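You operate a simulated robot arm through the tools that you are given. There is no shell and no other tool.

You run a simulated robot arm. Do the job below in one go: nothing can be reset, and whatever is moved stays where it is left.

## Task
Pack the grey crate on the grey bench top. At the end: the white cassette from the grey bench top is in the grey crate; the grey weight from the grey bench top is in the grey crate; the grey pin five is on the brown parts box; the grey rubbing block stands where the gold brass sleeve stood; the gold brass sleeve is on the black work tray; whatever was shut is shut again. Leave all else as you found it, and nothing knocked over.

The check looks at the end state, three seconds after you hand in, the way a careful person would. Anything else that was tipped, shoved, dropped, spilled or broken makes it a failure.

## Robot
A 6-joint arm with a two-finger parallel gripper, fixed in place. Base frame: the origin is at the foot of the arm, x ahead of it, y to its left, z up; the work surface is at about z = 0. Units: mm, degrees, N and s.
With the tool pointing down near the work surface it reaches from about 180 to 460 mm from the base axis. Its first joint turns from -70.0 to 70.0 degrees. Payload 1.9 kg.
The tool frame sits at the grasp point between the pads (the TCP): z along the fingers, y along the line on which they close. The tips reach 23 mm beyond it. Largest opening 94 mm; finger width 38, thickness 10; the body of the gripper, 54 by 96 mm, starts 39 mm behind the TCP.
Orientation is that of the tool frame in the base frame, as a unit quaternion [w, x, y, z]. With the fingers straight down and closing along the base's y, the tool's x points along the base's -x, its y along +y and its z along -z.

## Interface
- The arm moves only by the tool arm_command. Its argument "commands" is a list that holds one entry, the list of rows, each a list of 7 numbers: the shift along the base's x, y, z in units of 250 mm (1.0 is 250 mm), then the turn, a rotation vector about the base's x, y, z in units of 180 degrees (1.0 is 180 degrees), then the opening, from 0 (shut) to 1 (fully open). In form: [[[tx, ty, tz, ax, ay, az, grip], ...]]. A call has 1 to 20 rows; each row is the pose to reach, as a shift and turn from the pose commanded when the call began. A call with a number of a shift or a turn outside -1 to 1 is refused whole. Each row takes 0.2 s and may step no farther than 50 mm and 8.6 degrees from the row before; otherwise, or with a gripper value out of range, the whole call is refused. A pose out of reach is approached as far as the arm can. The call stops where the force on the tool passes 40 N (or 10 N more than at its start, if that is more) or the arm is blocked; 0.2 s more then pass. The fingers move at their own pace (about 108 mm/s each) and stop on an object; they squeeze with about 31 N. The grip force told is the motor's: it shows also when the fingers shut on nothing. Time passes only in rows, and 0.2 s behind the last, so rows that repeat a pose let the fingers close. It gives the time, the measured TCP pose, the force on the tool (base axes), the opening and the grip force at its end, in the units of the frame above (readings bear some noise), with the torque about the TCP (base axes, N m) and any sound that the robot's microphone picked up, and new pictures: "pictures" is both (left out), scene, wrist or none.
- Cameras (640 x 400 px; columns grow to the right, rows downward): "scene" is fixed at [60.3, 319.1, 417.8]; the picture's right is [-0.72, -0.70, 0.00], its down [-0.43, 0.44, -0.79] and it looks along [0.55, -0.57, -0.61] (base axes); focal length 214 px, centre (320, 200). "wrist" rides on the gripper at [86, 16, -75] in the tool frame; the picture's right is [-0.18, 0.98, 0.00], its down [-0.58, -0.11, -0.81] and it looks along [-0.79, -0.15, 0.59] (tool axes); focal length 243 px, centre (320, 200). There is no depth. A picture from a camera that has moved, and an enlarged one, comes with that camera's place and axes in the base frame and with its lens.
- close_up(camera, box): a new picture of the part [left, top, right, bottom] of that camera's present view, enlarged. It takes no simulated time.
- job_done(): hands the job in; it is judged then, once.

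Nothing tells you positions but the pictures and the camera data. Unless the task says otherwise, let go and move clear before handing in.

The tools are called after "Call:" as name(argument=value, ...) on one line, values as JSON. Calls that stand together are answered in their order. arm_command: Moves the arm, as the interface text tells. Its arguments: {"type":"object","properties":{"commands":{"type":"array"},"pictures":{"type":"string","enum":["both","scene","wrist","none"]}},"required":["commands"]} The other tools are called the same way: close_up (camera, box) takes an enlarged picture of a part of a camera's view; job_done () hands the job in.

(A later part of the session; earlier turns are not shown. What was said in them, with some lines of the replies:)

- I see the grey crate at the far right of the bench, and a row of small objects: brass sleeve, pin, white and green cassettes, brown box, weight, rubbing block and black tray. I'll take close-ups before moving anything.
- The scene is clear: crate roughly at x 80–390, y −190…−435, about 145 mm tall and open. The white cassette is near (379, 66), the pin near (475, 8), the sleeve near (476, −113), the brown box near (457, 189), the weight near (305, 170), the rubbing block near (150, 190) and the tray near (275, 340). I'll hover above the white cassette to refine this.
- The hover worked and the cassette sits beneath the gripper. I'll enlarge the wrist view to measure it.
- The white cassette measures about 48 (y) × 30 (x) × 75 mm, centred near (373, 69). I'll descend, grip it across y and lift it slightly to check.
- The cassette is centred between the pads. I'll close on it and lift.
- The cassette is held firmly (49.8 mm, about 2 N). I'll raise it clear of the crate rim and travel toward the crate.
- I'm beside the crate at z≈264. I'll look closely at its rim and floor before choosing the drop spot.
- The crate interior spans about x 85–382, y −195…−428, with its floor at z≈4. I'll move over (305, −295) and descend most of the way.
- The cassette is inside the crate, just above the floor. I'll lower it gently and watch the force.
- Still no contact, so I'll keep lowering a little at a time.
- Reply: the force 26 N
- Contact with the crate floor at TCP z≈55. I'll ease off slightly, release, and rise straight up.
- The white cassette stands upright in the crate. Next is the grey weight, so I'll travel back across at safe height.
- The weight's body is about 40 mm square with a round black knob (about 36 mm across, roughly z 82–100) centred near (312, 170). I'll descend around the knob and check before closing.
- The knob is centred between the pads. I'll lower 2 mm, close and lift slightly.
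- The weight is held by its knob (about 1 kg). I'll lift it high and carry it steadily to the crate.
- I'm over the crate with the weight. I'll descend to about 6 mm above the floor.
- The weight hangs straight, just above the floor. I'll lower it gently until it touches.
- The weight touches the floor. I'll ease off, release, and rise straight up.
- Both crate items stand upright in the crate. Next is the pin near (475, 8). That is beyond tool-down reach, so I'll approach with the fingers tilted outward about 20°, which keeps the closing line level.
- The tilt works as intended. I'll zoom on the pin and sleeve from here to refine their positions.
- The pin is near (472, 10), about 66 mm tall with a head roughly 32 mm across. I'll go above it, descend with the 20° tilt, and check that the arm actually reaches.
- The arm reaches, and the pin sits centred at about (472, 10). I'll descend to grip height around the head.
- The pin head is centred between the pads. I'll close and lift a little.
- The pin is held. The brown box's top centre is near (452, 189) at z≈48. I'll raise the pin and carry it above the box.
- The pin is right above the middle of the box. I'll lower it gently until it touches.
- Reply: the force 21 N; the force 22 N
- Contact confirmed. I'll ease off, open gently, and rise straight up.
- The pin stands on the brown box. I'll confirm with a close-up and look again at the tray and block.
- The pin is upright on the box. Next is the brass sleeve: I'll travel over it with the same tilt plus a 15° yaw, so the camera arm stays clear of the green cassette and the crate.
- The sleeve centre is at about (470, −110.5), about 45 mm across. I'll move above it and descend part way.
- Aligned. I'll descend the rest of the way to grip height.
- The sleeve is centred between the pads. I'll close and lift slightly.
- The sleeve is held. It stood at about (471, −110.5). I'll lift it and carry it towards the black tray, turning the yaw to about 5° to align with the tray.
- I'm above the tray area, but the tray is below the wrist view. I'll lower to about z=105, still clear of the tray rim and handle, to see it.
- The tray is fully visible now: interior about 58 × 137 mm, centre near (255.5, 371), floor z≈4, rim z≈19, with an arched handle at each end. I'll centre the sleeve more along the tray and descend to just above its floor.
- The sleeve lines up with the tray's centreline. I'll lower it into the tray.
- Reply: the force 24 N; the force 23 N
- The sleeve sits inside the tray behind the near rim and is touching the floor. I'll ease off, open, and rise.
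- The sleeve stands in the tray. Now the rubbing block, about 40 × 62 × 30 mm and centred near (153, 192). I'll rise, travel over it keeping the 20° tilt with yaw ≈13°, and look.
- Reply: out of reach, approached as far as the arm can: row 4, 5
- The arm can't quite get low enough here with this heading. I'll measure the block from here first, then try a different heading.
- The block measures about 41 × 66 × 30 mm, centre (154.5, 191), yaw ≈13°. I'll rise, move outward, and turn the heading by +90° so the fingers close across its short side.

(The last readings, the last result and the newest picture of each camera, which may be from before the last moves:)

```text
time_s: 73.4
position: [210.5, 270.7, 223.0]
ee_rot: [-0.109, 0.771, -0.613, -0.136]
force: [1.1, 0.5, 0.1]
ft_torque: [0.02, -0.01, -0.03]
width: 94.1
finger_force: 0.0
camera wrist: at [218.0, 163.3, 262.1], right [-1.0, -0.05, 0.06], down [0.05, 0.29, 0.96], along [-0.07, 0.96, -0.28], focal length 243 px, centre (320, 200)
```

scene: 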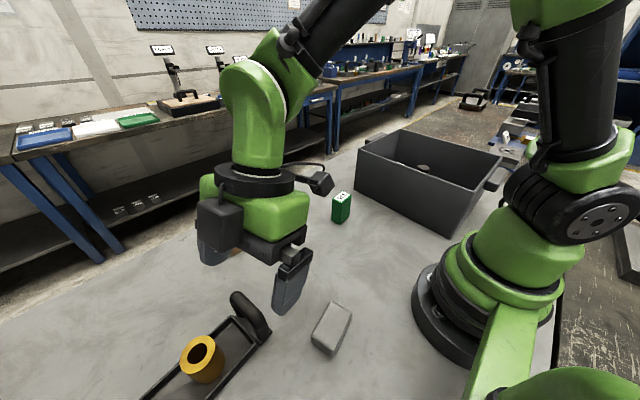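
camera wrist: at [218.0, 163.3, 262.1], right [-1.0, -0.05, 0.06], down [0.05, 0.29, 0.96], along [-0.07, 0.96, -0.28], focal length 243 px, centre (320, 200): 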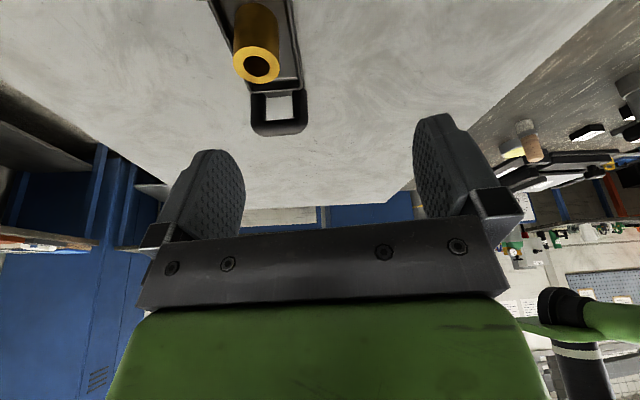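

The heading change worked. I'll move back over the block and descend to about z=100 to check reach.

Call:
arm_command(commands=[[[-0.08, -0.11, 0, 0, 0, 0, 1], [-0.16, -0.22, 0, 0, 0, 0, 1], [-0.224, -0.319, 0, 0, 0, 0, 1], [-0.224, -0.319, -0.15, 0, 0, 0, 1], [-0.224, -0.319, -0.3, 0, 0, 0, 1], [-0.224, -0.319, -0.42, 0, 0, 0, 1], [-0.224, -0.319, -0.5, 0, 0, 0, 1], [-0.224, -0.319, -0.5, 0, 0, 0, 1]]])

```text
time_s: 75.2
position: [158.7, 194.4, 102.5]
ee_rot: [-0.105, 0.771, -0.613, -0.137]
force: [-0.7, -0.1, 0.3]
ft_torque: [0.01, 0.05, -0.02]
width: 94.0
finger_force: 0.1
out of reach, approached as far as the arm can: row 7, 8
camera wrist: at [166.9, 86.7, 142.4], right [-1.0, -0.05, 0.07], down [0.05, 0.29, 0.96], along [-0.07, 0.96, -0.29], focal length 243 px, centre (320, 200)
```

scene: 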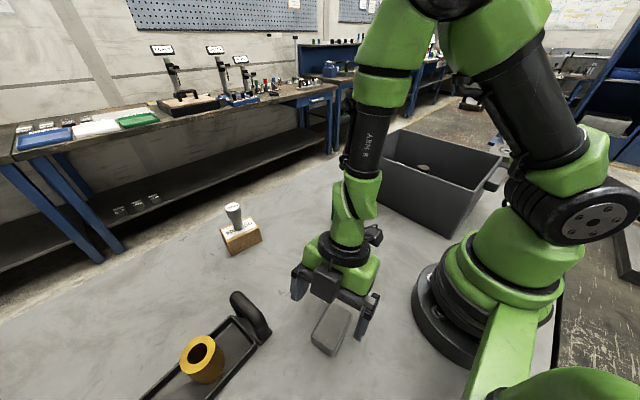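
wrist: 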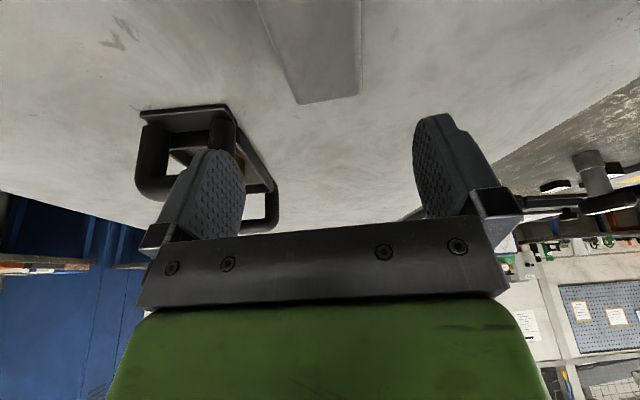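

That tilt isn't reachable this close in, so I'll go in two stages. First I'll pick the block up tool-down, set it at a comfortable radius, then regrasp it there with the tilt. I'll rise and straighten the tool.

Call:
arm_command(commands=[[[0, 0, 0.1, 0, 0, 0, 1], [0, 0, 0.25, 0, 0, 0, 1], [0, 0, 0.32, -0.03, -0.007, 0, 1], [0, 0, 0.32, -0.07, -0.0162, 0, 1], [0, 0, 0.32, -0.1083, -0.025, 0, 1], [0, 0, 0.32, -0.1083, -0.025, 0, 1]]])

```text
time_s: 76.6
position: [159.3, 193.6, 182.8]
ee_rot: [0.001, 0.782, -0.623, 0.0]
force: [-0.2, -0.1, -0.1]
ft_torque: [0.02, -0.01, 0.0]
width: 94.1
finger_force: 0.0
camera wrist: at [162.5, 106.6, 256.9], right [-1.0, -0.04, 0.0], down [-0.02, 0.59, 0.81], along [-0.03, 0.81, -0.59], focal length 243 px, centre (320, 200)
```

scene: 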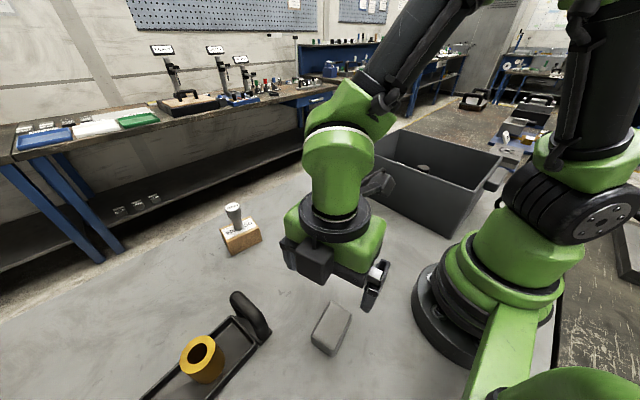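
wrist: 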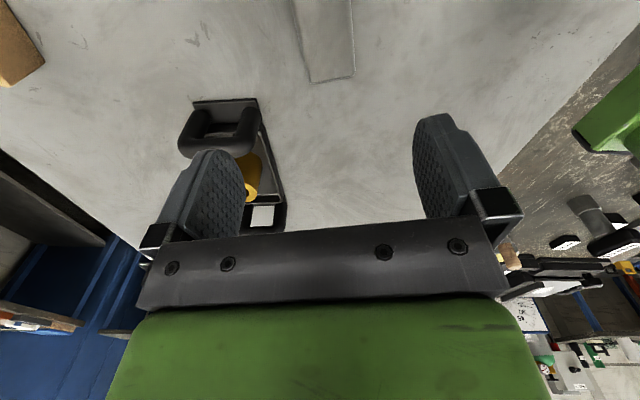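

Now tool-down. The block is centred near (154, 191). I'll descend over it.

Call:
arm_command(commands=[[[-0.021, -0.01, -0.1, 0, 0, 0, 1], [-0.021, -0.01, -0.24, 0, 0, 0, 1], [-0.021, -0.01, -0.38, 0, 0, 0, 1], [-0.021, -0.01, -0.48, 0, 0, 0, 1], [-0.021, -0.01, -0.48, 0, 0, 0, 1]]])

```text
time_s: 77.8
position: [154.3, 192.4, 64.1]
ee_rot: [0.0, 0.782, -0.623, -0.002]
force: [-0.7, -0.6, -0.4]
ft_torque: [0.02, 0.01, -0.01]
width: 93.9
finger_force: 0.1
camera wrist: at [157.0, 104.6, 138.1], right [-1.0, -0.04, 0.0], down [-0.02, 0.59, 0.81], along [-0.03, 0.81, -0.59], focal length 243 px, centre (320, 200)
```

scene: 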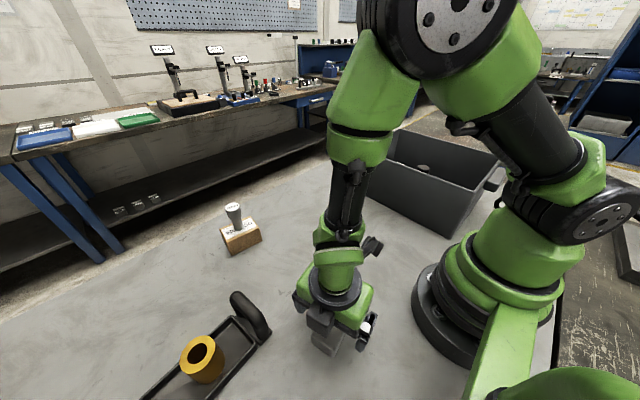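
wrist: 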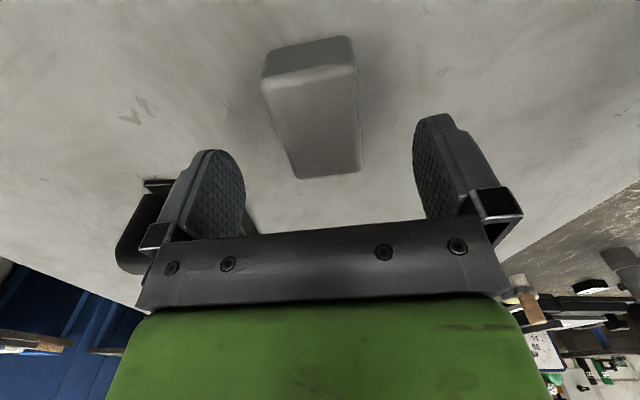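

The block is well centred between the fingers. I'll descend to grip height, close and lift.

Call:
arm_command(commands=[[[-0.003, -0.003, -0.07, 0, 0, 0, 1], [-0.003, -0.003, -0.12, 0, 0, 0, 1], [-0.003, -0.003, -0.146, 0, 0, 0, 1], [-0.003, -0.003, -0.146, 0, 0, 0, 1], [-0.003, -0.003, -0.146, 0, 0, 0, 0.6], [-0.003, -0.003, -0.146, 0, 0, 0, 0.3], [-0.003, -0.003, -0.146, 0, 0, 0, 0.3], [-0.003, -0.003, -0.146, 0, 0, 0, 0.3], [-0.003, -0.003, -0.12, 0, 0, 0, 0.3], [-0.003, -0.003, -0.06, 0, 0, 0, 0.3], [-0.003, -0.003, -0.06, 0, 0, 0, 0.3]]])

```text
time_s: 80.2
position: [152.6, 189.6, 47.8]
ee_rot: [-0.002, 0.782, -0.624, 0.001]
force: [0.4, -0.7, -1.5]
ft_torque: [-0.01, 0.02, 0.01]
width: 44.7
finger_force: 31.3
camera wrist: at [154.9, 102.1, 122.6], right [-1.0, -0.04, 0.0], down [-0.02, 0.59, 0.81], along [-0.03, 0.81, -0.59], focal length 243 px, centre (320, 200)
```

scene: 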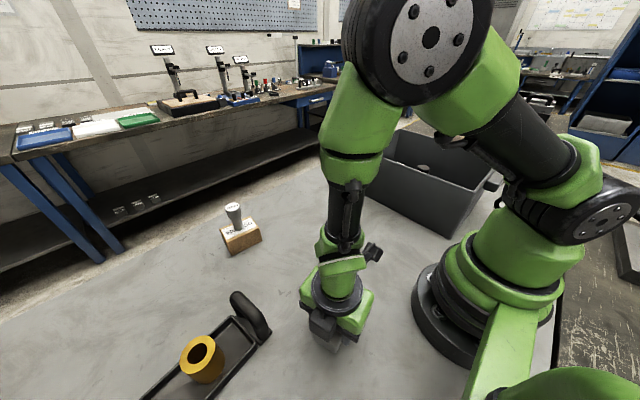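
wrist: 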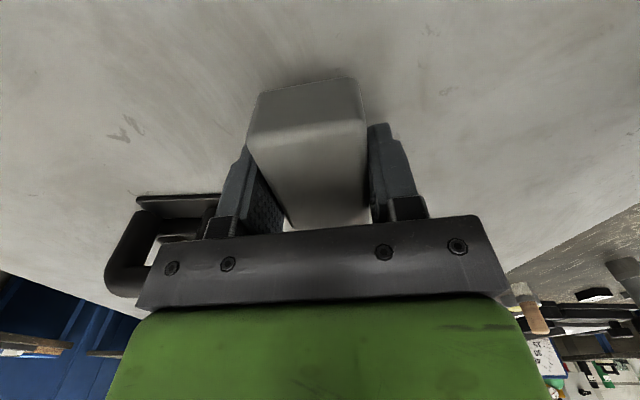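

The block is held (44.7 mm). I'll lift it, carry it to open bench near (350, 60), and turn the heading back to about 0°.

Call:
arm_command(commands=[[[0, 0, 0.14, 0, 0, 0, 0.3], [0, 0, 0.28, 0, 0, 0, 0.3], [0, 0, 0.42, 0, 0, 0, 0.3], [0.12, -0.08, 0.42, 0, 0, 0, 0.3], [0.25, -0.165, 0.42, 0, 0, -0.02, 0.3], [0.38, -0.25, 0.42, 0, 0, -0.06, 0.3], [0.51, -0.335, 0.42, 0, 0, -0.105, 0.3], [0.64, -0.42, 0.42, 0, 0, -0.15, 0.3], [0.74, -0.49, 0.42, 0, 0, -0.195, 0.3], [0.79, -0.52, 0.42, 0, 0, -0.24, 0.3], [0.79, -0.52, 0.42, 0, 0, -0.285, 0.3], [0.79, -0.52, 0.42, 0, 0, -0.33, 0.3], [0.79, -0.52, 0.42, 0, 0, -0.375, 0.3], [0.79, -0.52, 0.42, 0, 0, -0.42, 0.3], [0.79, -0.52, 0.42, 0, 0, -0.465, 0.3], [0.79, -0.52, 0.42, 0, 0, -0.51, 0.3], [0.79, -0.52, 0.42, 0, 0, -0.55, 0.3], [0.79, -0.52, 0.42, 0, 0, -0.572, 0.3], [0.79, -0.52, 0.42, 0, 0, -0.572, 0.3]]])

```text
time_s: 84.2
position: [350.3, 61.7, 155.2]
ee_rot: [0.001, 0.001, 1.0, 0.0]
force: [0.0, 0.3, -1.1]
ft_torque: [-0.03, 0.01, -0.02]
width: 44.6
finger_force: 30.3
camera wrist: at [263.0, 77.7, 227.8], right [0.19, 0.98, 0.0], down [0.58, -0.11, 0.81], along [0.79, -0.15, -0.59], focal length 243 px, centre (320, 200)
```

scene: 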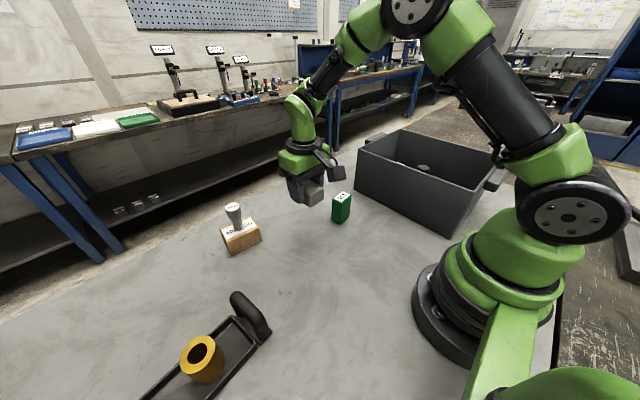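
wrist: 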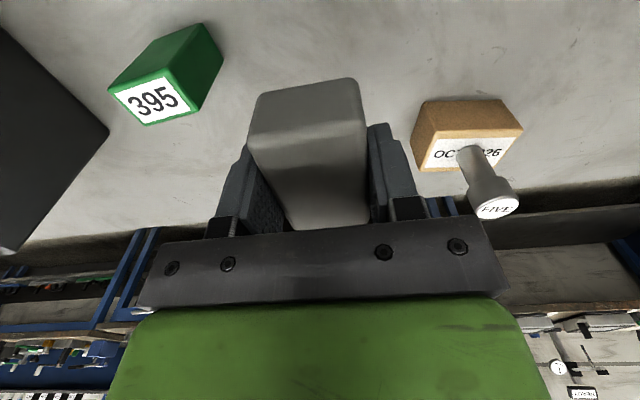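

Call:
arm_command(commands=[[[0, 0, -0.14, 0, 0, 0, 0.3], [0, 0, -0.28, 0, 0, 0, 0.3], [0, 0, -0.4, 0, 0, 0, 0.3], [0, 0, -0.46, 0, 0, 0, 0.3], [0, 0, -0.49, 0, 0, 0, 0.3], [0, 0, -0.49, 0, 0, 0, 0.3]]], pictures="wrist")

Call:
arm_command(commands=[[[0, 0, -0.006, 0, 0, 0, 0.3], [0, 0, -0.012, 0, 0, 0, 0.3], [0, 0, -0.012, 0, 0, 0, 0.3]]], pictures="none")

```text
time_s: 85.6
position: [350.6, 61.1, 31.7]
ee_rot: [0.001, 0.001, 1.0, 0.001]
force: [0.3, -0.2, -1.3]
ft_torque: [0.0, -0.03, 0.01]
width: 44.7
finger_force: 31.0
camera wrist: at [262.6, 78.2, 105.7], right [0.18, 0.98, 0.0], down [0.58, -0.11, 0.81], along [0.79, -0.15, -0.59], focal length 243 px, centre (320, 200)
```

wrist: 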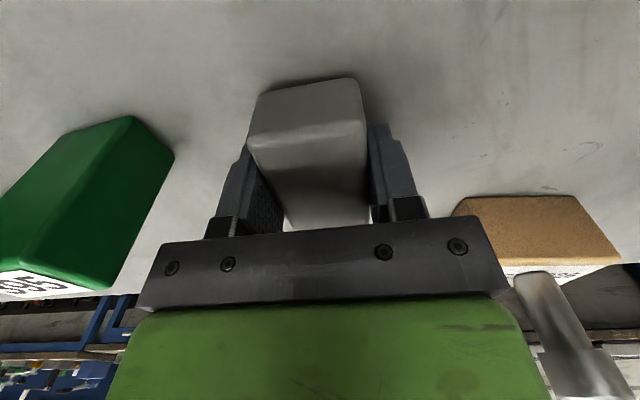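

```text
time_s: 86.4
position: [351.9, 61.4, 29.8]
ee_rot: [0.001, 0.0, 1.0, 0.001]
force: [-0.3, -0.4, -2.4]
ft_torque: [0.01, -0.03, -0.03]
width: 44.7
finger_force: 31.4
```

Call:
arm_command(commands=[[[0, 0, -0.004, 0, 0, 0, 0.3], [0, 0, -0.006, 0, 0, 0, 0.3], [0, 0, -0.006, 0, 0, 0, 0.3]]], pictures="none")

Call:
arm_command(commands=[[[0, 0, -0.003, 0, 0, 0, 0.3], [0, 0, -0.003, 0, 0, 0, 0.3]]], pictures="none")

```text
time_s: 87.2
position: [350.3, 60.9, 27.4]
ee_rot: [0.0, 0.0, 1.0, 0.001]
force: [0.6, -0.2, -1.6]
ft_torque: [-0.02, 0.01, -0.01]
width: 44.6
finger_force: 31.2
```

```text
time_s: 87.8
position: [351.0, 61.6, 26.5]
ee_rot: [0.0, 0.001, 1.0, 0.001]
force: [-8.7, -3.4, 19.4]
ft_torque: [-0.24, -0.08, -0.05]
width: 44.7
finger_force: 31.1
```

The block is down. I'll open, rise 70 mm, and tilt the tool 20° outward above it.

Call:
arm_command(commands=[[[0, 0, 0.003, 0, 0, 0, 0.5], [0, 0, 0.003, 0, 0, 0, 0.75], [0, 0, 0.003, 0, 0, 0, 1], [0, 0, 0.06, 0, 0, 0, 1], [0, 0, 0.18, 0, 0, 0, 1], [0, 0, 0.3, 0, 0, 0, 1], [0, 0, 0.3, 0, -0.04, 0, 1], [0, 0, 0.3, 0, -0.08, 0, 1], [0, 0, 0.3, 0, -0.1111, 0, 1], [0, 0, 0.3, 0, -0.1111, 0, 1]]])

```text
time_s: 90.0
position: [350.9, 59.2, 101.2]
ee_rot: [0.161, 0.0, 0.987, -0.003]
force: [-0.2, -0.7, -0.3]
ft_torque: [0.0, -0.01, 0.02]
width: 94.1
finger_force: 0.0
camera wrist: at [243.9, 76.7, 144.2], right [0.18, 0.98, 0.05], down [0.29, -0.1, 0.95], along [0.94, -0.15, -0.31], focal length 243 px, centre (320, 200)
```

scene: 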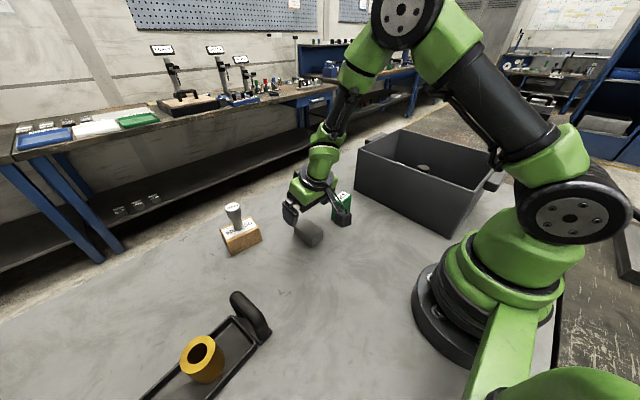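
wrist: 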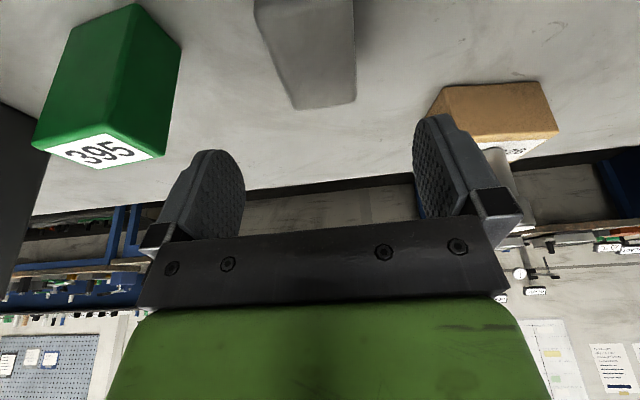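

The tilt reads about 18.5° instead of 20°. I'll wait a moment and read again.

Call:
arm_command(commands=[[[0, 0, 0, 0, 0, 0, 1], [0, 0, 0, 0, 0, 0, 1]]], pictures="wrist")

Call:
close_up(camera="scene", box=[270, 150, 370, 260])

```text
time_s: 90.6
position: [351.4, 58.8, 102.3]
ee_rot: [0.161, 0.002, 0.987, -0.003]
force: [0.9, -0.8, -0.6]
ft_torque: [-0.01, 0.02, -0.03]
width: 93.9
finger_force: 0.0
camera wrist: at [244.1, 76.7, 144.2], right [0.18, 0.98, 0.05], down [0.3, -0.1, 0.95], along [0.94, -0.15, -0.31], focal length 243 px, centre (320, 200)
```

wrist: 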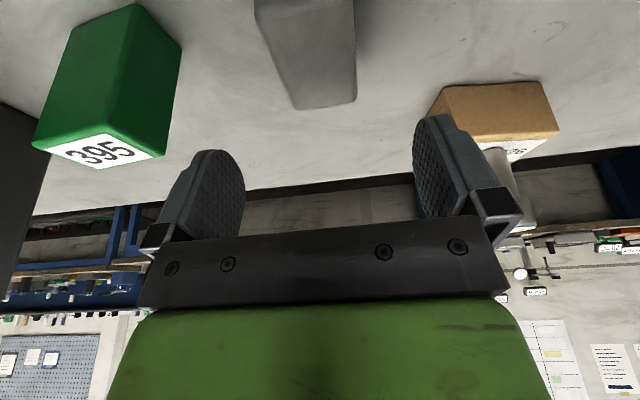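

```text
3.64 times, centred on (320, 205) of scene
camera zoom: at [60.3, 319.1, 417.8], right [-0.72, -0.7, 0.0], down [-0.43, 0.44, -0.79], along [0.55, -0.57, -0.61], focal length 780 px, centre (320, 182)
```

zoom: 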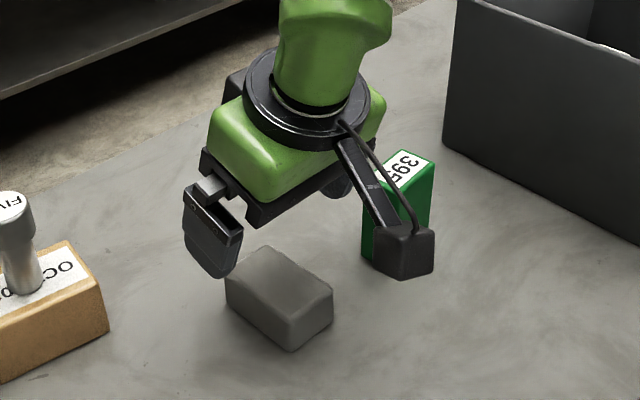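

The tilt is limited here, probably by a wrist joint at this radius, whereas it worked fine further out. I'll straighten, regrip tool-down, shift the block out to about (425, 40), and tilt there.

Call:
arm_command(commands=[[[0, 0, 0, 0, 0.04, 0, 1], [0, 0, 0, 0, 0.08, 0, 1], [0, 0, 0, 0, 0.1028, 0, 1], [0, 0, 0, 0, 0.1028, 0, 1]]])

```text
time_s: 91.6
position: [350.1, 61.7, 101.1]
ee_rot: [0.012, 0.0, 1.0, 0.0]
force: [-0.1, 0.1, 1.0]
ft_torque: [-0.01, 0.0, 0.03]
width: 93.8
finger_force: 0.1
camera wrist: at [260.8, 77.9, 173.2], right [0.18, 0.98, 0.01], down [0.56, -0.11, 0.82], along [0.81, -0.15, -0.57], focal length 243 px, centre (320, 200)
```

scene: 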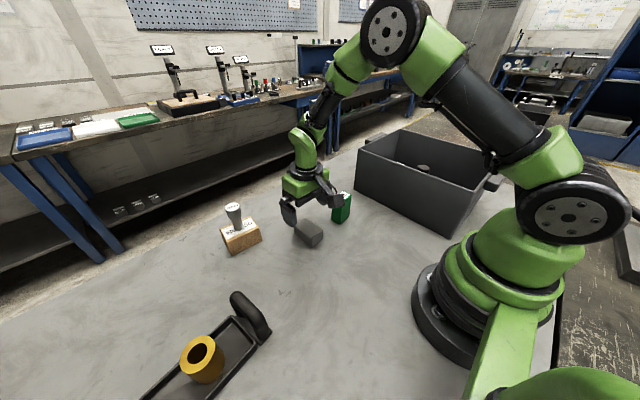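
wrist: 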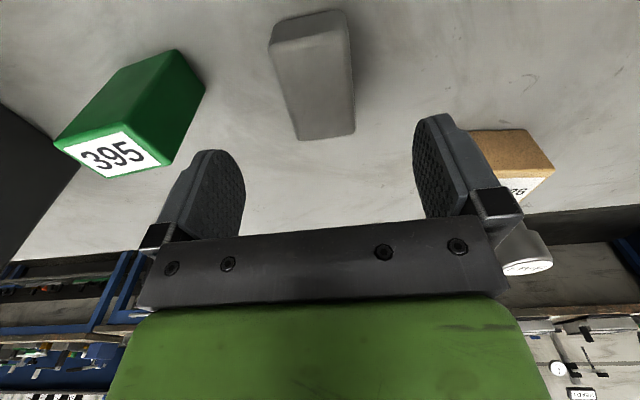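

Call:
arm_command(commands=[[[0, 0, -0.04, 0, 0.0083, 0, 1], [0, 0, -0.14, 0, 0.0083, 0, 1], [0, 0, -0.24, 0, 0.0083, 0, 1], [0, 0, -0.294, 0, 0.0083, 0, 1], [0, 0, -0.294, 0, 0.0083, 0, 1], [0, 0, -0.294, 0, 0.0083, 0, 0.6], [0, 0, -0.294, 0, 0.0083, 0, 0.3], [0, 0, -0.294, 0, 0.0083, 0, 0.3], [0, 0, -0.294, 0, 0.0083, 0, 0.3], [0, 0, -0.26, 0, 0.0083, 0, 0.3], [0, 0, -0.18, 0, 0.0083, 0, 0.3], [0, 0, -0.1, 0, 0.0083, 0, 0.3], [0, 0, -0.1, 0, 0.0083, 0, 0.3]]])

```text
time_s: 94.4
position: [349.4, 60.8, 75.8]
ee_rot: [0.001, -0.001, 1.0, 0.001]
force: [0.6, 0.4, -2.5]
ft_torque: [0.01, 0.03, 0.01]
width: 44.9
finger_force: 30.7
camera wrist: at [262.5, 77.9, 150.1], right [0.18, 0.98, 0.0], down [0.58, -0.11, 0.81], along [0.79, -0.15, -0.59], focal length 243 px, centre (320, 200)
```

scene: 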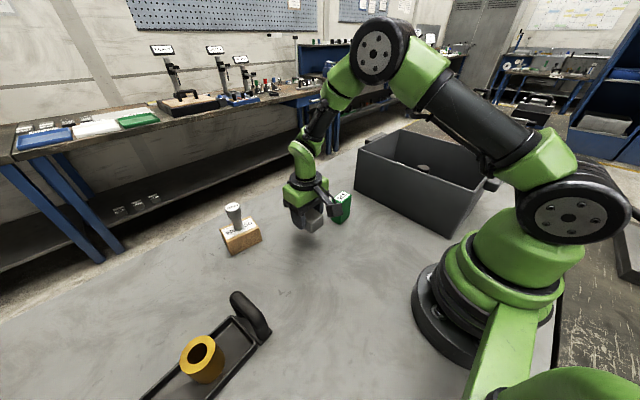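
wrist: 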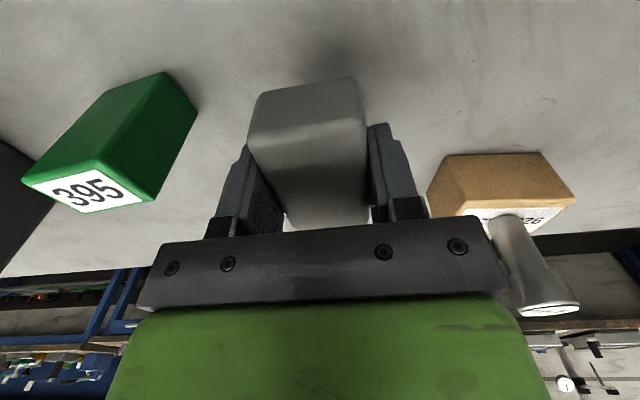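

Call:
arm_command(commands=[[[0.1, -0.045, 0, 0, 0, 0, 0.3], [0.21, -0.095, 0, 0, 0, 0, 0.3], [0.322, -0.144, 0, 0, 0, 0, 0.3], [0.322, -0.144, -0.06, 0, 0, 0, 0.3], [0.322, -0.144, -0.13, 0, 0, 0, 0.3], [0.322, -0.144, -0.175, 0, 0, 0, 0.3], [0.322, -0.144, -0.175, 0, 0, 0, 0.3]]])

Call:
arm_command(commands=[[[0, 0, -0.006, 0, 0, 0, 0.3], [0, 0, -0.012, 0, 0, 0, 0.3], [0, 0, -0.012, 0, 0, 0, 0.3]]], pictures="none")

```text
time_s: 96.0
position: [430.8, 24.2, 31.3]
ee_rot: [0.001, 0.0, 1.0, 0.0]
force: [-0.1, -0.4, -2.1]
ft_torque: [0.0, 0.02, 0.03]
width: 44.8
finger_force: 31.1
camera wrist: at [343.7, 41.1, 105.1], right [0.18, 0.98, 0.0], down [0.58, -0.11, 0.81], along [0.79, -0.15, -0.59], focal length 243 px, centre (320, 200)
```

scene: 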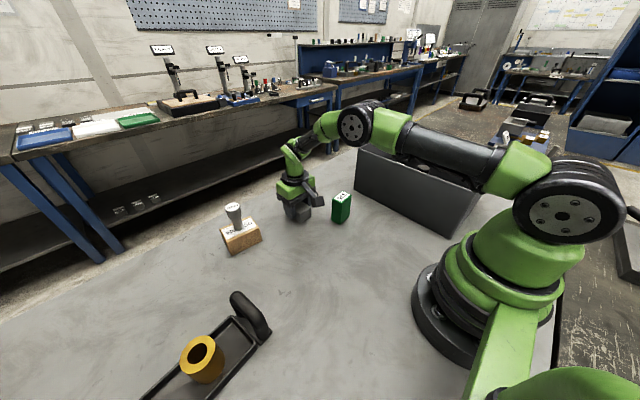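
wrist: 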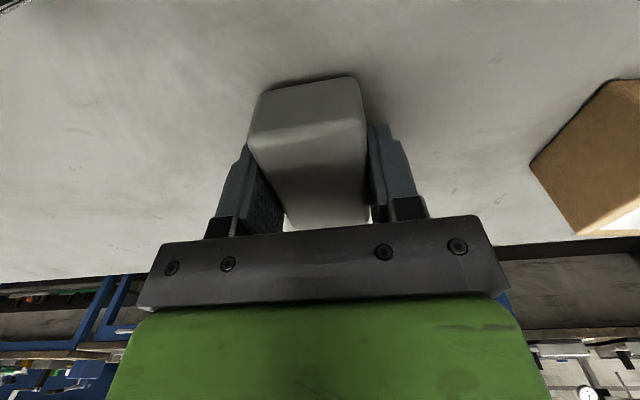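

```text
time_s: 96.8
position: [430.2, 24.5, 29.0]
ee_rot: [0.001, 0.0, 1.0, 0.001]
force: [0.6, 0.6, -2.5]
ft_torque: [-0.04, 0.0, -0.01]
width: 44.6
finger_force: 31.1
```

Call:
arm_command(commands=[[[0, 0, -0.004, 0, 0, 0, 0.3], [0, 0, -0.006, 0, 0, 0, 0.3], [0, 0, -0.006, 0, 0, 0, 0.3]]], pictures="none")

Call:
arm_command(commands=[[[0, 0, -0.003, 0, 0, 0, 0.3], [0, 0, -0.003, 0, 0, 0, 0.3]]], pictures="none")

```text
time_s: 97.6
position: [431.2, 26.1, 28.2]
ee_rot: [0.002, 0.001, 1.0, 0.002]
force: [-7.1, -1.4, 8.9]
ft_torque: [-0.03, 0.02, -0.06]
width: 44.7
finger_force: 30.9
```

```text
time_s: 98.2
position: [430.9, 25.3, 27.6]
ee_rot: [0.001, 0.001, 1.0, 0.001]
force: [-18.3, -1.6, 32.9]
ft_torque: [-0.21, 0.62, 0.04]
width: 44.7
finger_force: 30.9
```

Touching down. I'll ease off, release, rise and tilt 20° here.

Call:
arm_command(commands=[[[0, 0, 0.004, 0, 0, 0, 0.3], [0, 0, 0.004, 0, 0, 0, 0.55], [0, 0, 0.004, 0, 0, 0, 0.8], [0, 0, 0.004, 0, 0, 0, 1], [0, 0, 0.06, 0, 0, 0, 1], [0, 0, 0.18, 0, 0, 0, 1], [-0.01, 0, 0.26, 0, -0.04, 0, 1], [-0.02, 0, 0.26, 0, -0.08, 0, 1], [-0.024, 0, 0.26, 0, -0.1111, 0, 1], [-0.024, 0, 0.26, 0, -0.1111, 0, 1], [-0.024, 0, 0.26, 0, -0.1111, 0, 1]]])

```text
time_s: 100.6
position: [424.8, 24.9, 92.2]
ee_rot: [0.175, 0.0, 0.985, 0.001]
force: [-0.2, 0.7, 0.9]
ft_torque: [-0.03, 0.0, 0.0]
width: 94.3
finger_force: 0.1
camera wrist: at [316.8, 41.7, 131.4], right [0.17, 0.98, 0.07], down [0.27, -0.11, 0.96], along [0.95, -0.15, -0.28], focal length 243 px, centre (320, 200)
```

scene: 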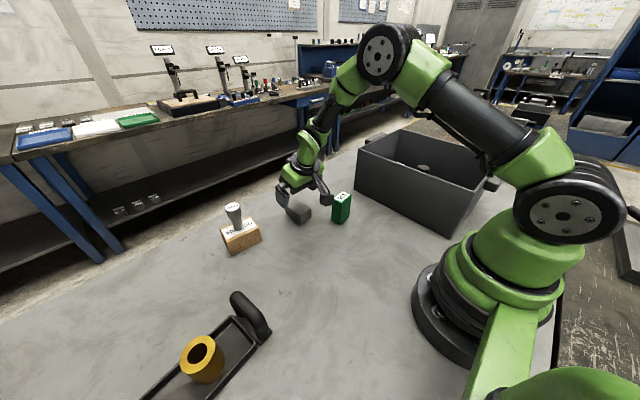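
wrist: 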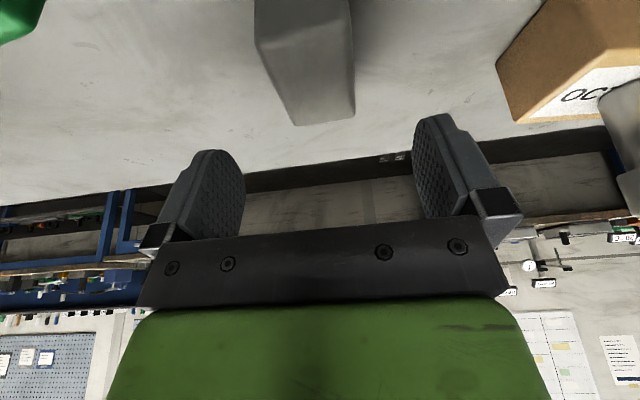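

The full 20° tilt is achieved here and the block centre is at (429.7, 25). I'll descend and regrip.

Call:
arm_command(commands=[[[0, 0, -0.08, 0, 0, 0, 1], [0, 0, -0.16, 0, 0, 0, 1], [0, 0, -0.22, 0, 0, 0, 1], [0, 0, -0.238, 0, 0, 0, 1], [0, 0, -0.238, 0, 0, 0, 1]]])

```text
time_s: 101.8
position: [426.8, 23.9, 33.5]
ee_rot: [0.174, 0.0, 0.985, 0.001]
force: [1.0, 0.0, 0.1]
ft_torque: [0.01, 0.0, 0.0]
width: 94.1
finger_force: 0.1
camera wrist: at [317.5, 41.0, 72.6], right [0.17, 0.98, 0.06], down [0.27, -0.11, 0.96], along [0.95, -0.15, -0.28], focal length 243 px, centre (320, 200)
```

scene: 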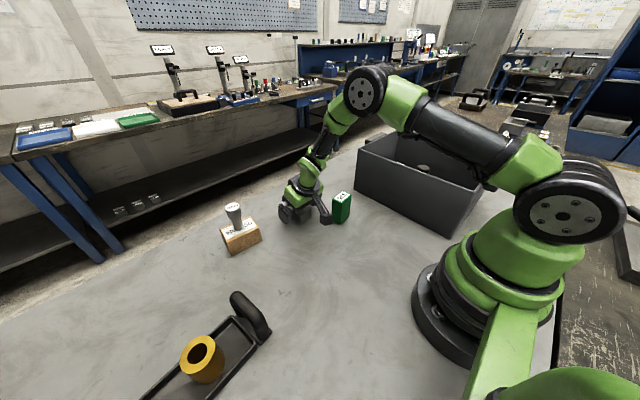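
wrist: 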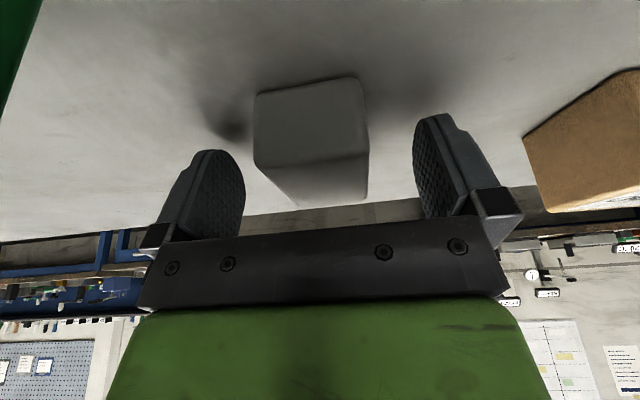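

Call:
arm_command(commands=[[[0, 0, 0, 0, 0, 0, 0.6], [0, 0, 0, 0, 0, 0, 0.3], [0, 0, 0, 0, 0, 0, 0.3], [0, 0, 0, 0, 0, 0, 0.3], [0, 0, 0, 0, 0, 0, 0.3], [0, 0, 0.03, 0, 0, 0, 0.3], [0, 0, 0.1, 0, 0, 0, 0.3], [0, 0, 0.1, 0, 0, 0, 0.3]]])

```text
time_s: 103.6
position: [424.4, 25.9, 57.8]
ee_rot: [0.174, 0.0, 0.985, 0.001]
force: [1.1, 0.2, -1.6]
ft_torque: [0.03, 0.01, 0.0]
width: 44.9
finger_force: 31.1
camera wrist: at [317.3, 41.9, 97.6], right [0.17, 0.98, 0.06], down [0.27, -0.11, 0.96], along [0.95, -0.15, -0.28], focal length 243 px, centre (320, 200)
```

scene: 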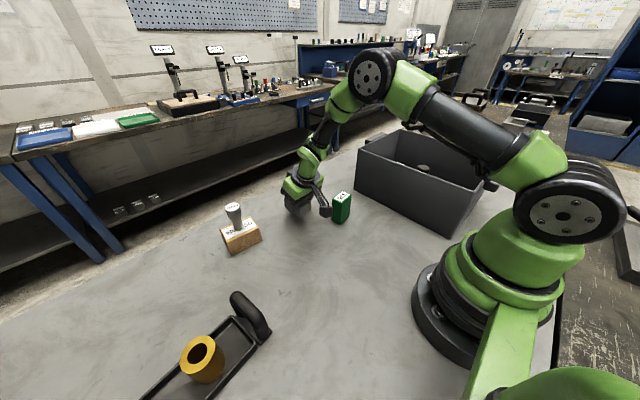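
wrist: 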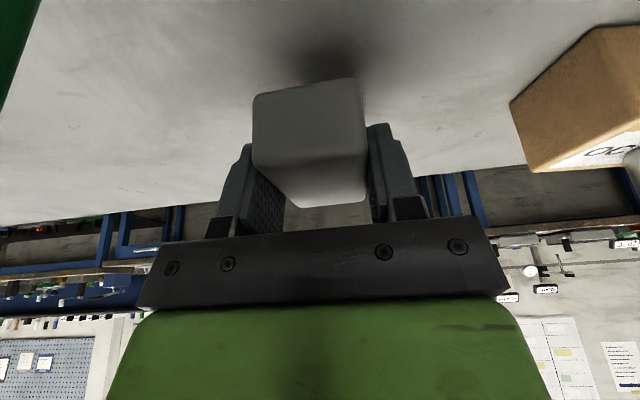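

The block is held level with the tilt. I'll carry it above the sleeve's old spot, with heading 15° so the camera arm clears the green cassette.

Call:
arm_command(commands=[[[0, 0, 0.12, 0, 0, 0, 0.3], [0, 0, 0.26, 0, 0, 0, 0.3], [0.03, -0.1, 0.36, 0, 0, 0.02, 0.3], [0.07, -0.24, 0.38, 0, 0, 0.05, 0.3], [0.11, -0.38, 0.38, 0, 0, 0.0833, 0.3], [0.15, -0.5, 0.38, 0, 0, 0.0833, 0.3], [0.166, -0.55, 0.38, 0, 0, 0.0833, 0.3], [0.166, -0.55, 0.38, 0, 0, 0.0833, 0.3]]])

```text
time_s: 105.4
position: [467.8, -111.7, 151.8]
ee_rot: [0.173, -0.129, 0.976, 0.023]
force: [0.5, -0.3, -2.3]
ft_torque: [0.03, 0.01, 0.02]
width: 44.8
finger_force: 31.3
camera wrist: at [359.1, -124.6, 191.3], right [-0.09, 0.99, 0.06], down [0.29, -0.04, 0.96], along [0.95, 0.1, -0.28], focal length 243 px, centre (320, 200)
```

scene: 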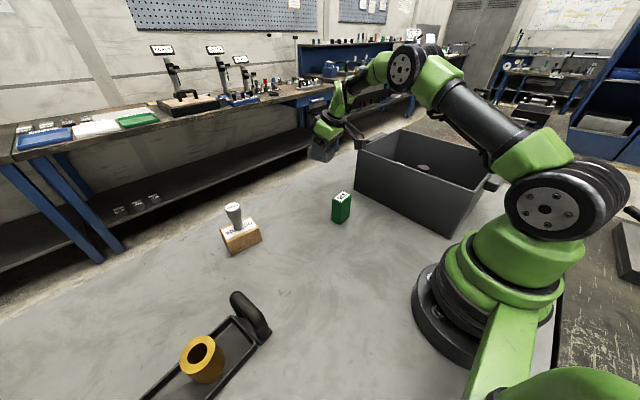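
wrist: 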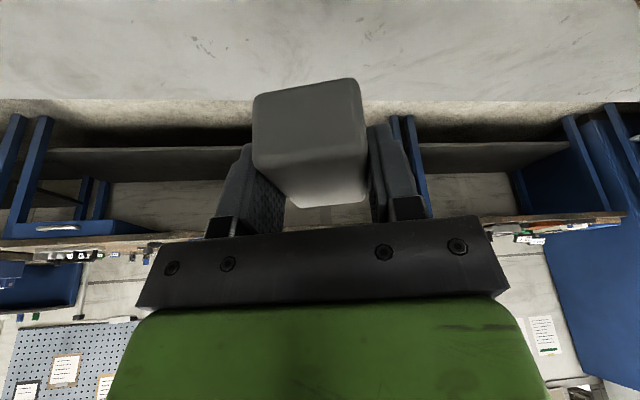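

Call:
arm_command(commands=[[[-0.003, 0, -0.12, 0, 0, 0, 0.3], [-0.003, 0, -0.26, 0, 0, 0, 0.3], [-0.003, 0, -0.38, 0, 0, 0, 0.3], [-0.003, 0, -0.445, 0, 0, 0, 0.3], [-0.003, 0, -0.445, 0, 0, 0, 0.3]]])

```text
time_s: 106.6
position: [465.9, -113.4, 40.8]
ee_rot: [0.173, -0.13, 0.976, 0.025]
force: [-0.4, 0.9, -1.3]
ft_torque: [0.01, 0.04, -0.01]
width: 44.7
finger_force: 31.2
camera wrist: at [357.7, -124.2, 80.3], right [-0.09, 0.99, 0.06], down [0.29, -0.04, 0.96], along [0.95, 0.1, -0.28], focal length 243 px, centre (320, 200)
```

scene: 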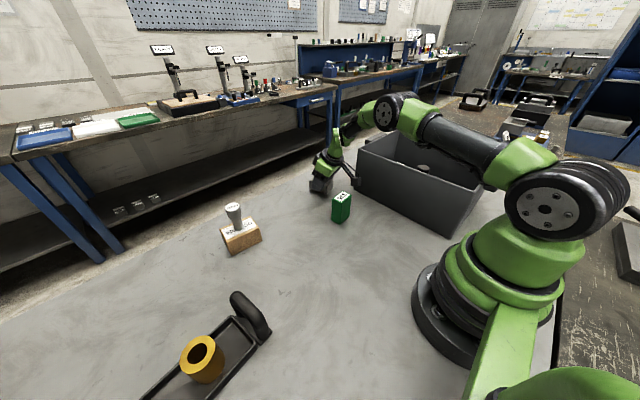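
wrist: 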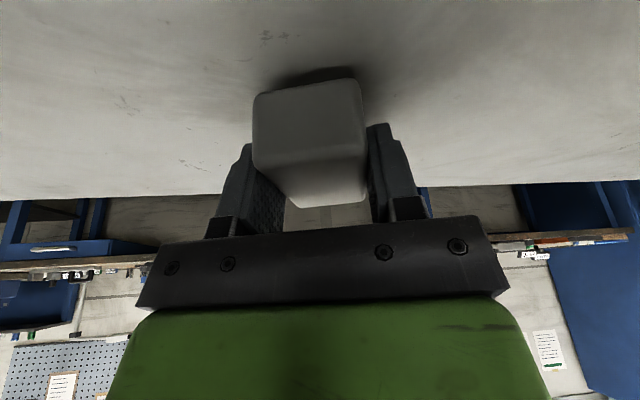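

Call:
arm_command(commands=[[[0, 0, -0.008, 0, 0, 0, 0.3], [0, 0, -0.016, 0, 0, 0, 0.3], [0, 0, -0.02, 0, 0, 0, 0.3], [0, 0, -0.02, 0, 0, 0, 0.3]]], pictures="none")

Call:
arm_command(commands=[[[0, 0, -0.003, 0, 0, 0, 0.3], [0, 0, -0.005, 0, 0, 0, 0.3], [0, 0, -0.005, 0, 0, 0, 0.3]]], pictures="none")

```text
time_s: 107.6
position: [465.2, -112.1, 35.2]
ee_rot: [0.173, -0.129, 0.976, 0.024]
force: [0.3, 0.0, -2.2]
ft_torque: [0.01, 0.0, -0.02]
width: 44.7
finger_force: 30.3
```

```text
time_s: 108.4
position: [466.3, -113.9, 33.5]
ee_rot: [0.172, -0.128, 0.976, 0.024]
force: [-0.2, -0.5, -1.8]
ft_torque: [-0.05, -0.01, 0.01]
width: 44.8
finger_force: 30.8
```

Call:
arm_command(commands=[[[0.002, 0.004, 0, 0, 0, 0, 0.3], [0.002, 0.004, -0.003, 0, 0, 0, 0.3], [0.002, 0.004, -0.003, 0, 0, 0, 0.3]]], pictures="none")

Call:
arm_command(commands=[[[0, 0, -0.003, 0, 0, 0, 0.3], [0, 0, -0.003, 0, 0, 0, 0.3]]], pictures="wrist")

```text
time_s: 109.2
position: [466.5, -112.1, 35.5]
ee_rot: [0.173, -0.129, 0.976, 0.023]
force: [0.1, -0.3, -1.0]
ft_torque: [0.01, -0.03, 0.04]
width: 44.4
finger_force: 30.5
```

```text
time_s: 109.8
position: [467.0, -111.5, 34.2]
ee_rot: [0.173, -0.129, 0.976, 0.024]
force: [0.1, 0.0, -2.5]
ft_torque: [-0.02, 0.01, 0.04]
width: 44.9
finger_force: 30.6
camera wrist: at [357.9, -123.3, 73.1], right [-0.09, 0.99, 0.06], down [0.29, -0.04, 0.96], along [0.95, 0.1, -0.28], focal length 243 px, centre (320, 200)
```

wrist: 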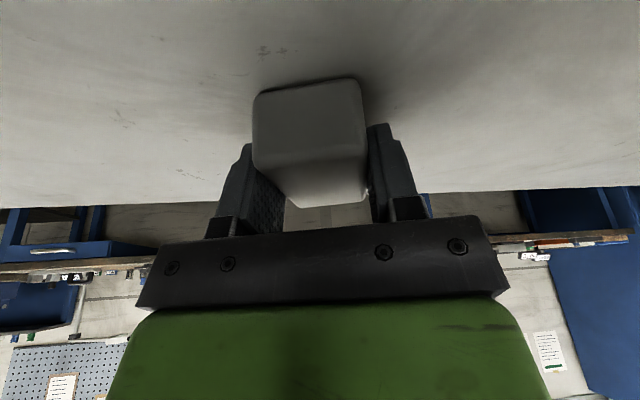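

Not quite touching yet, so I'll lower in fractions of a millimetre.

Call:
arm_command(commands=[[[0, 0, -0.004, 0, 0, 0, 0.3], [0, 0, -0.004, 0, 0, 0, 0.3]]], pictures="none")

Call:
arm_command(commands=[[[0, 0, -0.003, 0, 0, 0, 0.3], [0, 0, -0.003, 0, 0, 0, 0.3]]], pictures="none")

```text
time_s: 110.4
position: [465.6, -110.3, 33.1]
ee_rot: [0.173, -0.128, 0.976, 0.024]
force: [-3.1, -0.5, 6.4]
ft_torque: [-0.12, -0.03, -0.06]
width: 44.5
finger_force: 31.1
```

```text
time_s: 111.0
position: [466.8, -111.4, 32.8]
ee_rot: [0.174, -0.128, 0.976, 0.024]
force: [-19.1, 5.6, 31.5]
ft_torque: [-0.05, 0.55, -0.06]
width: 44.9
finger_force: 30.9
```

Contact. I'll ease off, open and rise straight up.

Call:
arm_command(commands=[[[0, 0, 0.003, 0, 0, 0, 0.3], [0, 0, 0.003, 0, 0, 0, 0.5], [0, 0, 0.003, 0, 0, 0, 0.65], [0, 0, 0.003, 0, 0, 0, 0.85], [0, 0, 0.003, 0, 0, 0, 0.85], [0, 0, 0.08, 0, 0, 0, 0.85], [0, 0, 0.2, 0, 0, 0, 0.85], [0, 0, 0.34, 0, 0, 0, 0.85], [0, 0, 0.5, 0, 0, 0, 0.85], [0, 0, 0.5, 0, 0, 0, 0.85]]])

```text
time_s: 113.2
position: [468.4, -111.6, 156.8]
ee_rot: [0.173, -0.128, 0.976, 0.023]
force: [0.8, 0.5, 0.4]
ft_torque: [-0.01, -0.02, -0.02]
width: 80.0
finger_force: 0.0
camera wrist: at [359.3, -123.7, 196.7], right [-0.09, 0.99, 0.07], down [0.29, -0.04, 0.96], along [0.95, 0.1, -0.28], focal length 243 px, centre (320, 200)
```

scene: 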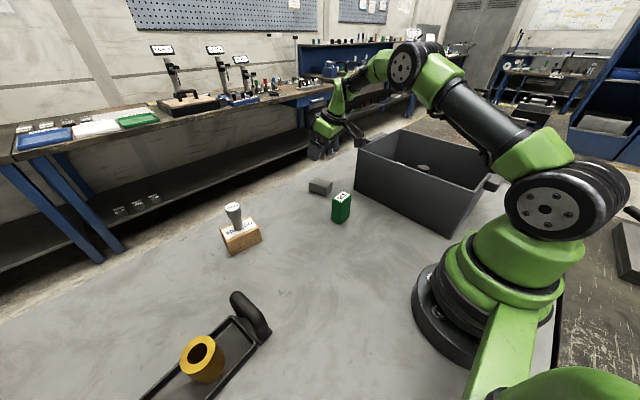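
wrist: 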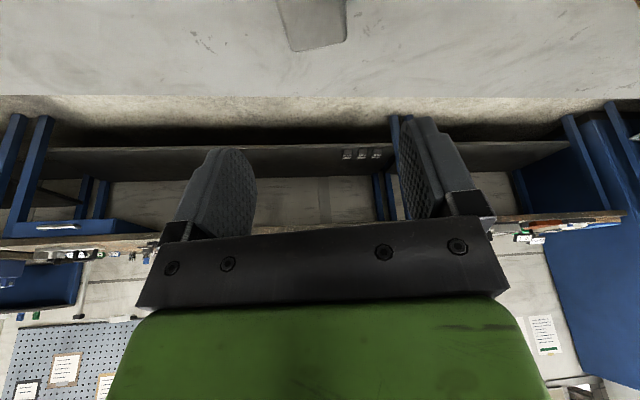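

The block stands at the sleeve's old spot. I'll compare it with the same close-up framing I used for the sleeve, and verify the crate, tray and box.

Call:
close_up(camera="scene", box=[270, 160, 366, 220])

Call:
close_up(camera="scene", box=[340, 110, 540, 240])

Call:
close_up(camera="scene", box=[130, 190, 290, 400])

```text
6.67 times, centred on (318, 190) of scene
camera zoom: at [60.3, 319.1, 417.8], right [-0.72, -0.7, 0.0], down [-0.43, 0.44, -0.79], along [0.55, -0.57, -0.61], focal length 1430 px, centre (333, 267)
```

zoom: 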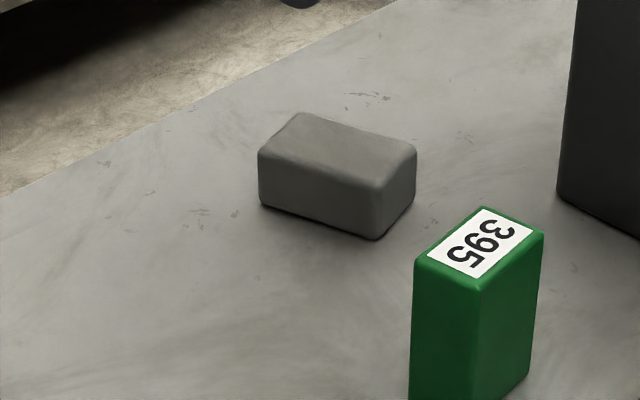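

```text
3.08 times, centred on (440, 175) of scene
camera zoom: at [60.3, 319.1, 417.8], right [-0.72, -0.7, 0.0], down [-0.43, 0.44, -0.79], along [0.55, -0.57, -0.61], focal length 660 px, centre (-49, 277)
```

zoom: 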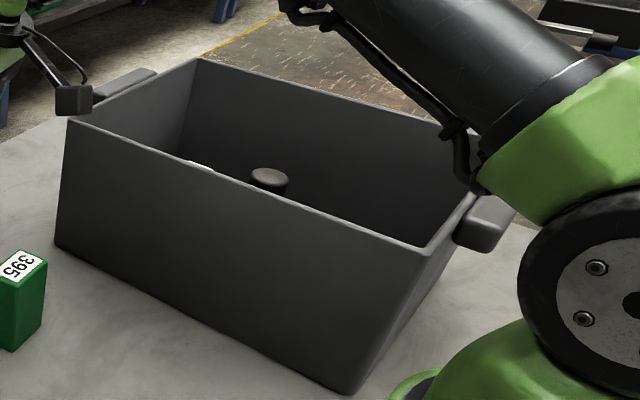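

```text
1.90 times, centred on (210, 295) of scene
camera zoom: at [60.3, 319.1, 417.8], right [-0.72, -0.7, 0.0], down [-0.43, 0.44, -0.79], along [0.55, -0.57, -0.61], focal length 408 px, centre (530, 19)
```

zoom: 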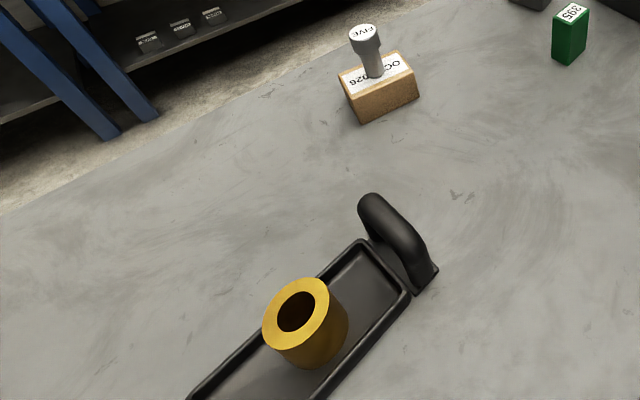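

Everything looks right, and the block's base centre matches the sleeve's within about 2 mm. I'll retract the arm up and clear, then do a final check with the original framings.

Call:
arm_command(commands=[[[-0.05, 0.02, 0.15, 0, 0, 0, 0.85], [-0.12, 0.06, 0.3, 0, 0, 0, 0.85], [-0.22, 0.12, 0.42, 0, 0.03, 0, 0.85], [-0.32, 0.2, 0.5, 0, 0.06, 0, 0.85], [-0.42, 0.28, 0.55, 0, 0.09, 0, 0.85], [-0.5, 0.36, 0.6, 0, 0.1, 0, 0.85], [-0.5, 0.36, 0.6, 0, 0.1, 0, 0.85], [-0.5, 0.36, 0.6, 0, 0.1, 0, 0.85]]])

Call:
close_up(camera="scene", box=[130, 270, 290, 400])

Call:
close_up(camera="scene", box=[210, 160, 370, 260])

```text
time_s: 115.0
position: [340.2, -21.0, 308.7]
ee_rot: [0.017, -0.123, 0.991, 0.043]
force: [0.0, 0.4, -0.2]
ft_torque: [0.02, -0.02, 0.03]
width: 79.8
finger_force: 0.2
camera wrist: at [250.4, -33.5, 379.1], right [-0.06, 0.99, 0.09], down [0.57, -0.04, 0.82], along [0.82, 0.1, -0.56], focal length 243 px, centre (320, 200)
```

scene: 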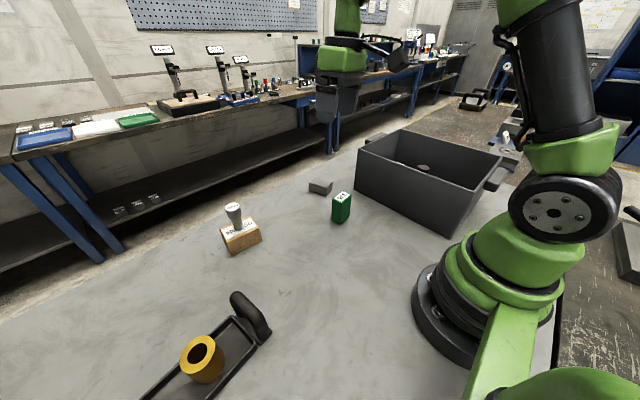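
wrist: 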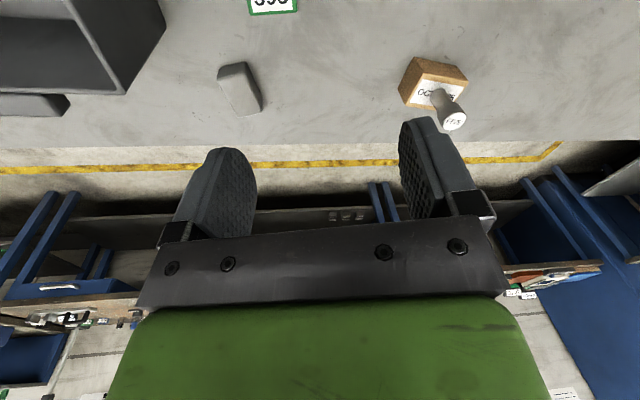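

```text
3.08 times, centred on (210, 335) of scene
camera zoom: at [60.3, 319.1, 417.8], right [-0.72, -0.7, 0.0], down [-0.43, 0.44, -0.79], along [0.55, -0.57, -0.61], focal length 660 px, centre (658, -215)
```

zoom: 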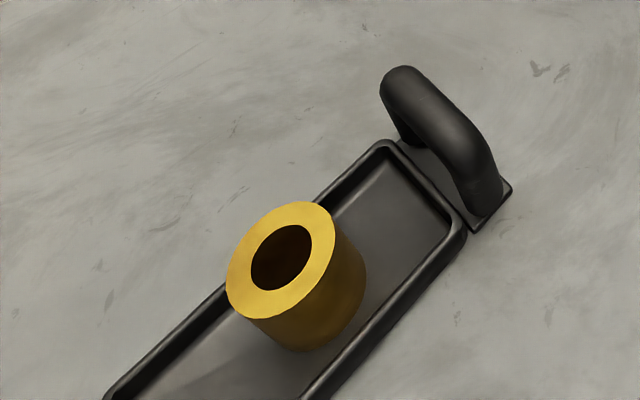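

```text
4.00 times, centred on (290, 210) of scene
camera zoom: at [60.3, 319.1, 417.8], right [-0.72, -0.7, 0.0], down [-0.43, 0.44, -0.79], along [0.55, -0.57, -0.61], focal length 858 px, centre (440, 160)
```

zoom: 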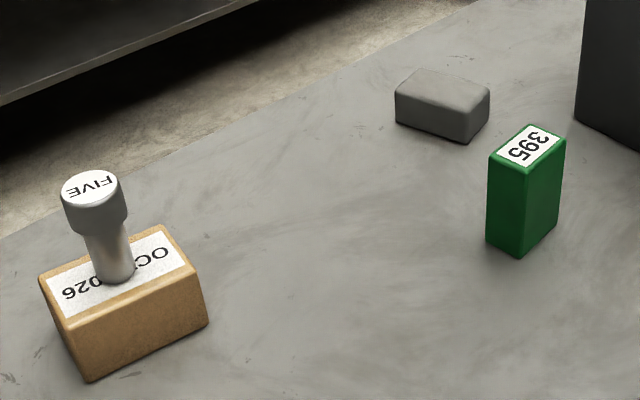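

The tray, brown box, green cassette and crate are where they were. The pin is on the brown box, the sleeve stands in the tray, the block stands at the sleeve's old spot, and the cassette and weight are upright in the crate. The arm is clear with the gripper empty, so I'm handing in.

Call:
job_done()

```text
The job is handed in.
```

I handed the job in with every item moved where you asked. The arm is clear and the gripper is empty.

- **Crate:** the white cassette and the grey weight both stood upright in it when I last saw inside, and it has not moved since.
- **Brown parts box:** grey pin five stands upright on top.
- **Black work tray:** the gold brass sleeve stands flat inside it.
- **Sleeve's old spot:** the grey rubbing block is there, within about 2 mm of where the sleeve's centre was. It is turned about 90° from how it first lay, but rests on the same face.
- **Everything else:** the green cassette, brown box, tray and crate look unmoved in the final pictures. I saw nothing on the bench that was shut, so there was nothing to close again.

To reach the sleeve's spot I set the rubbing block down twice on open bench on the way, so I could regrip it at an angle.
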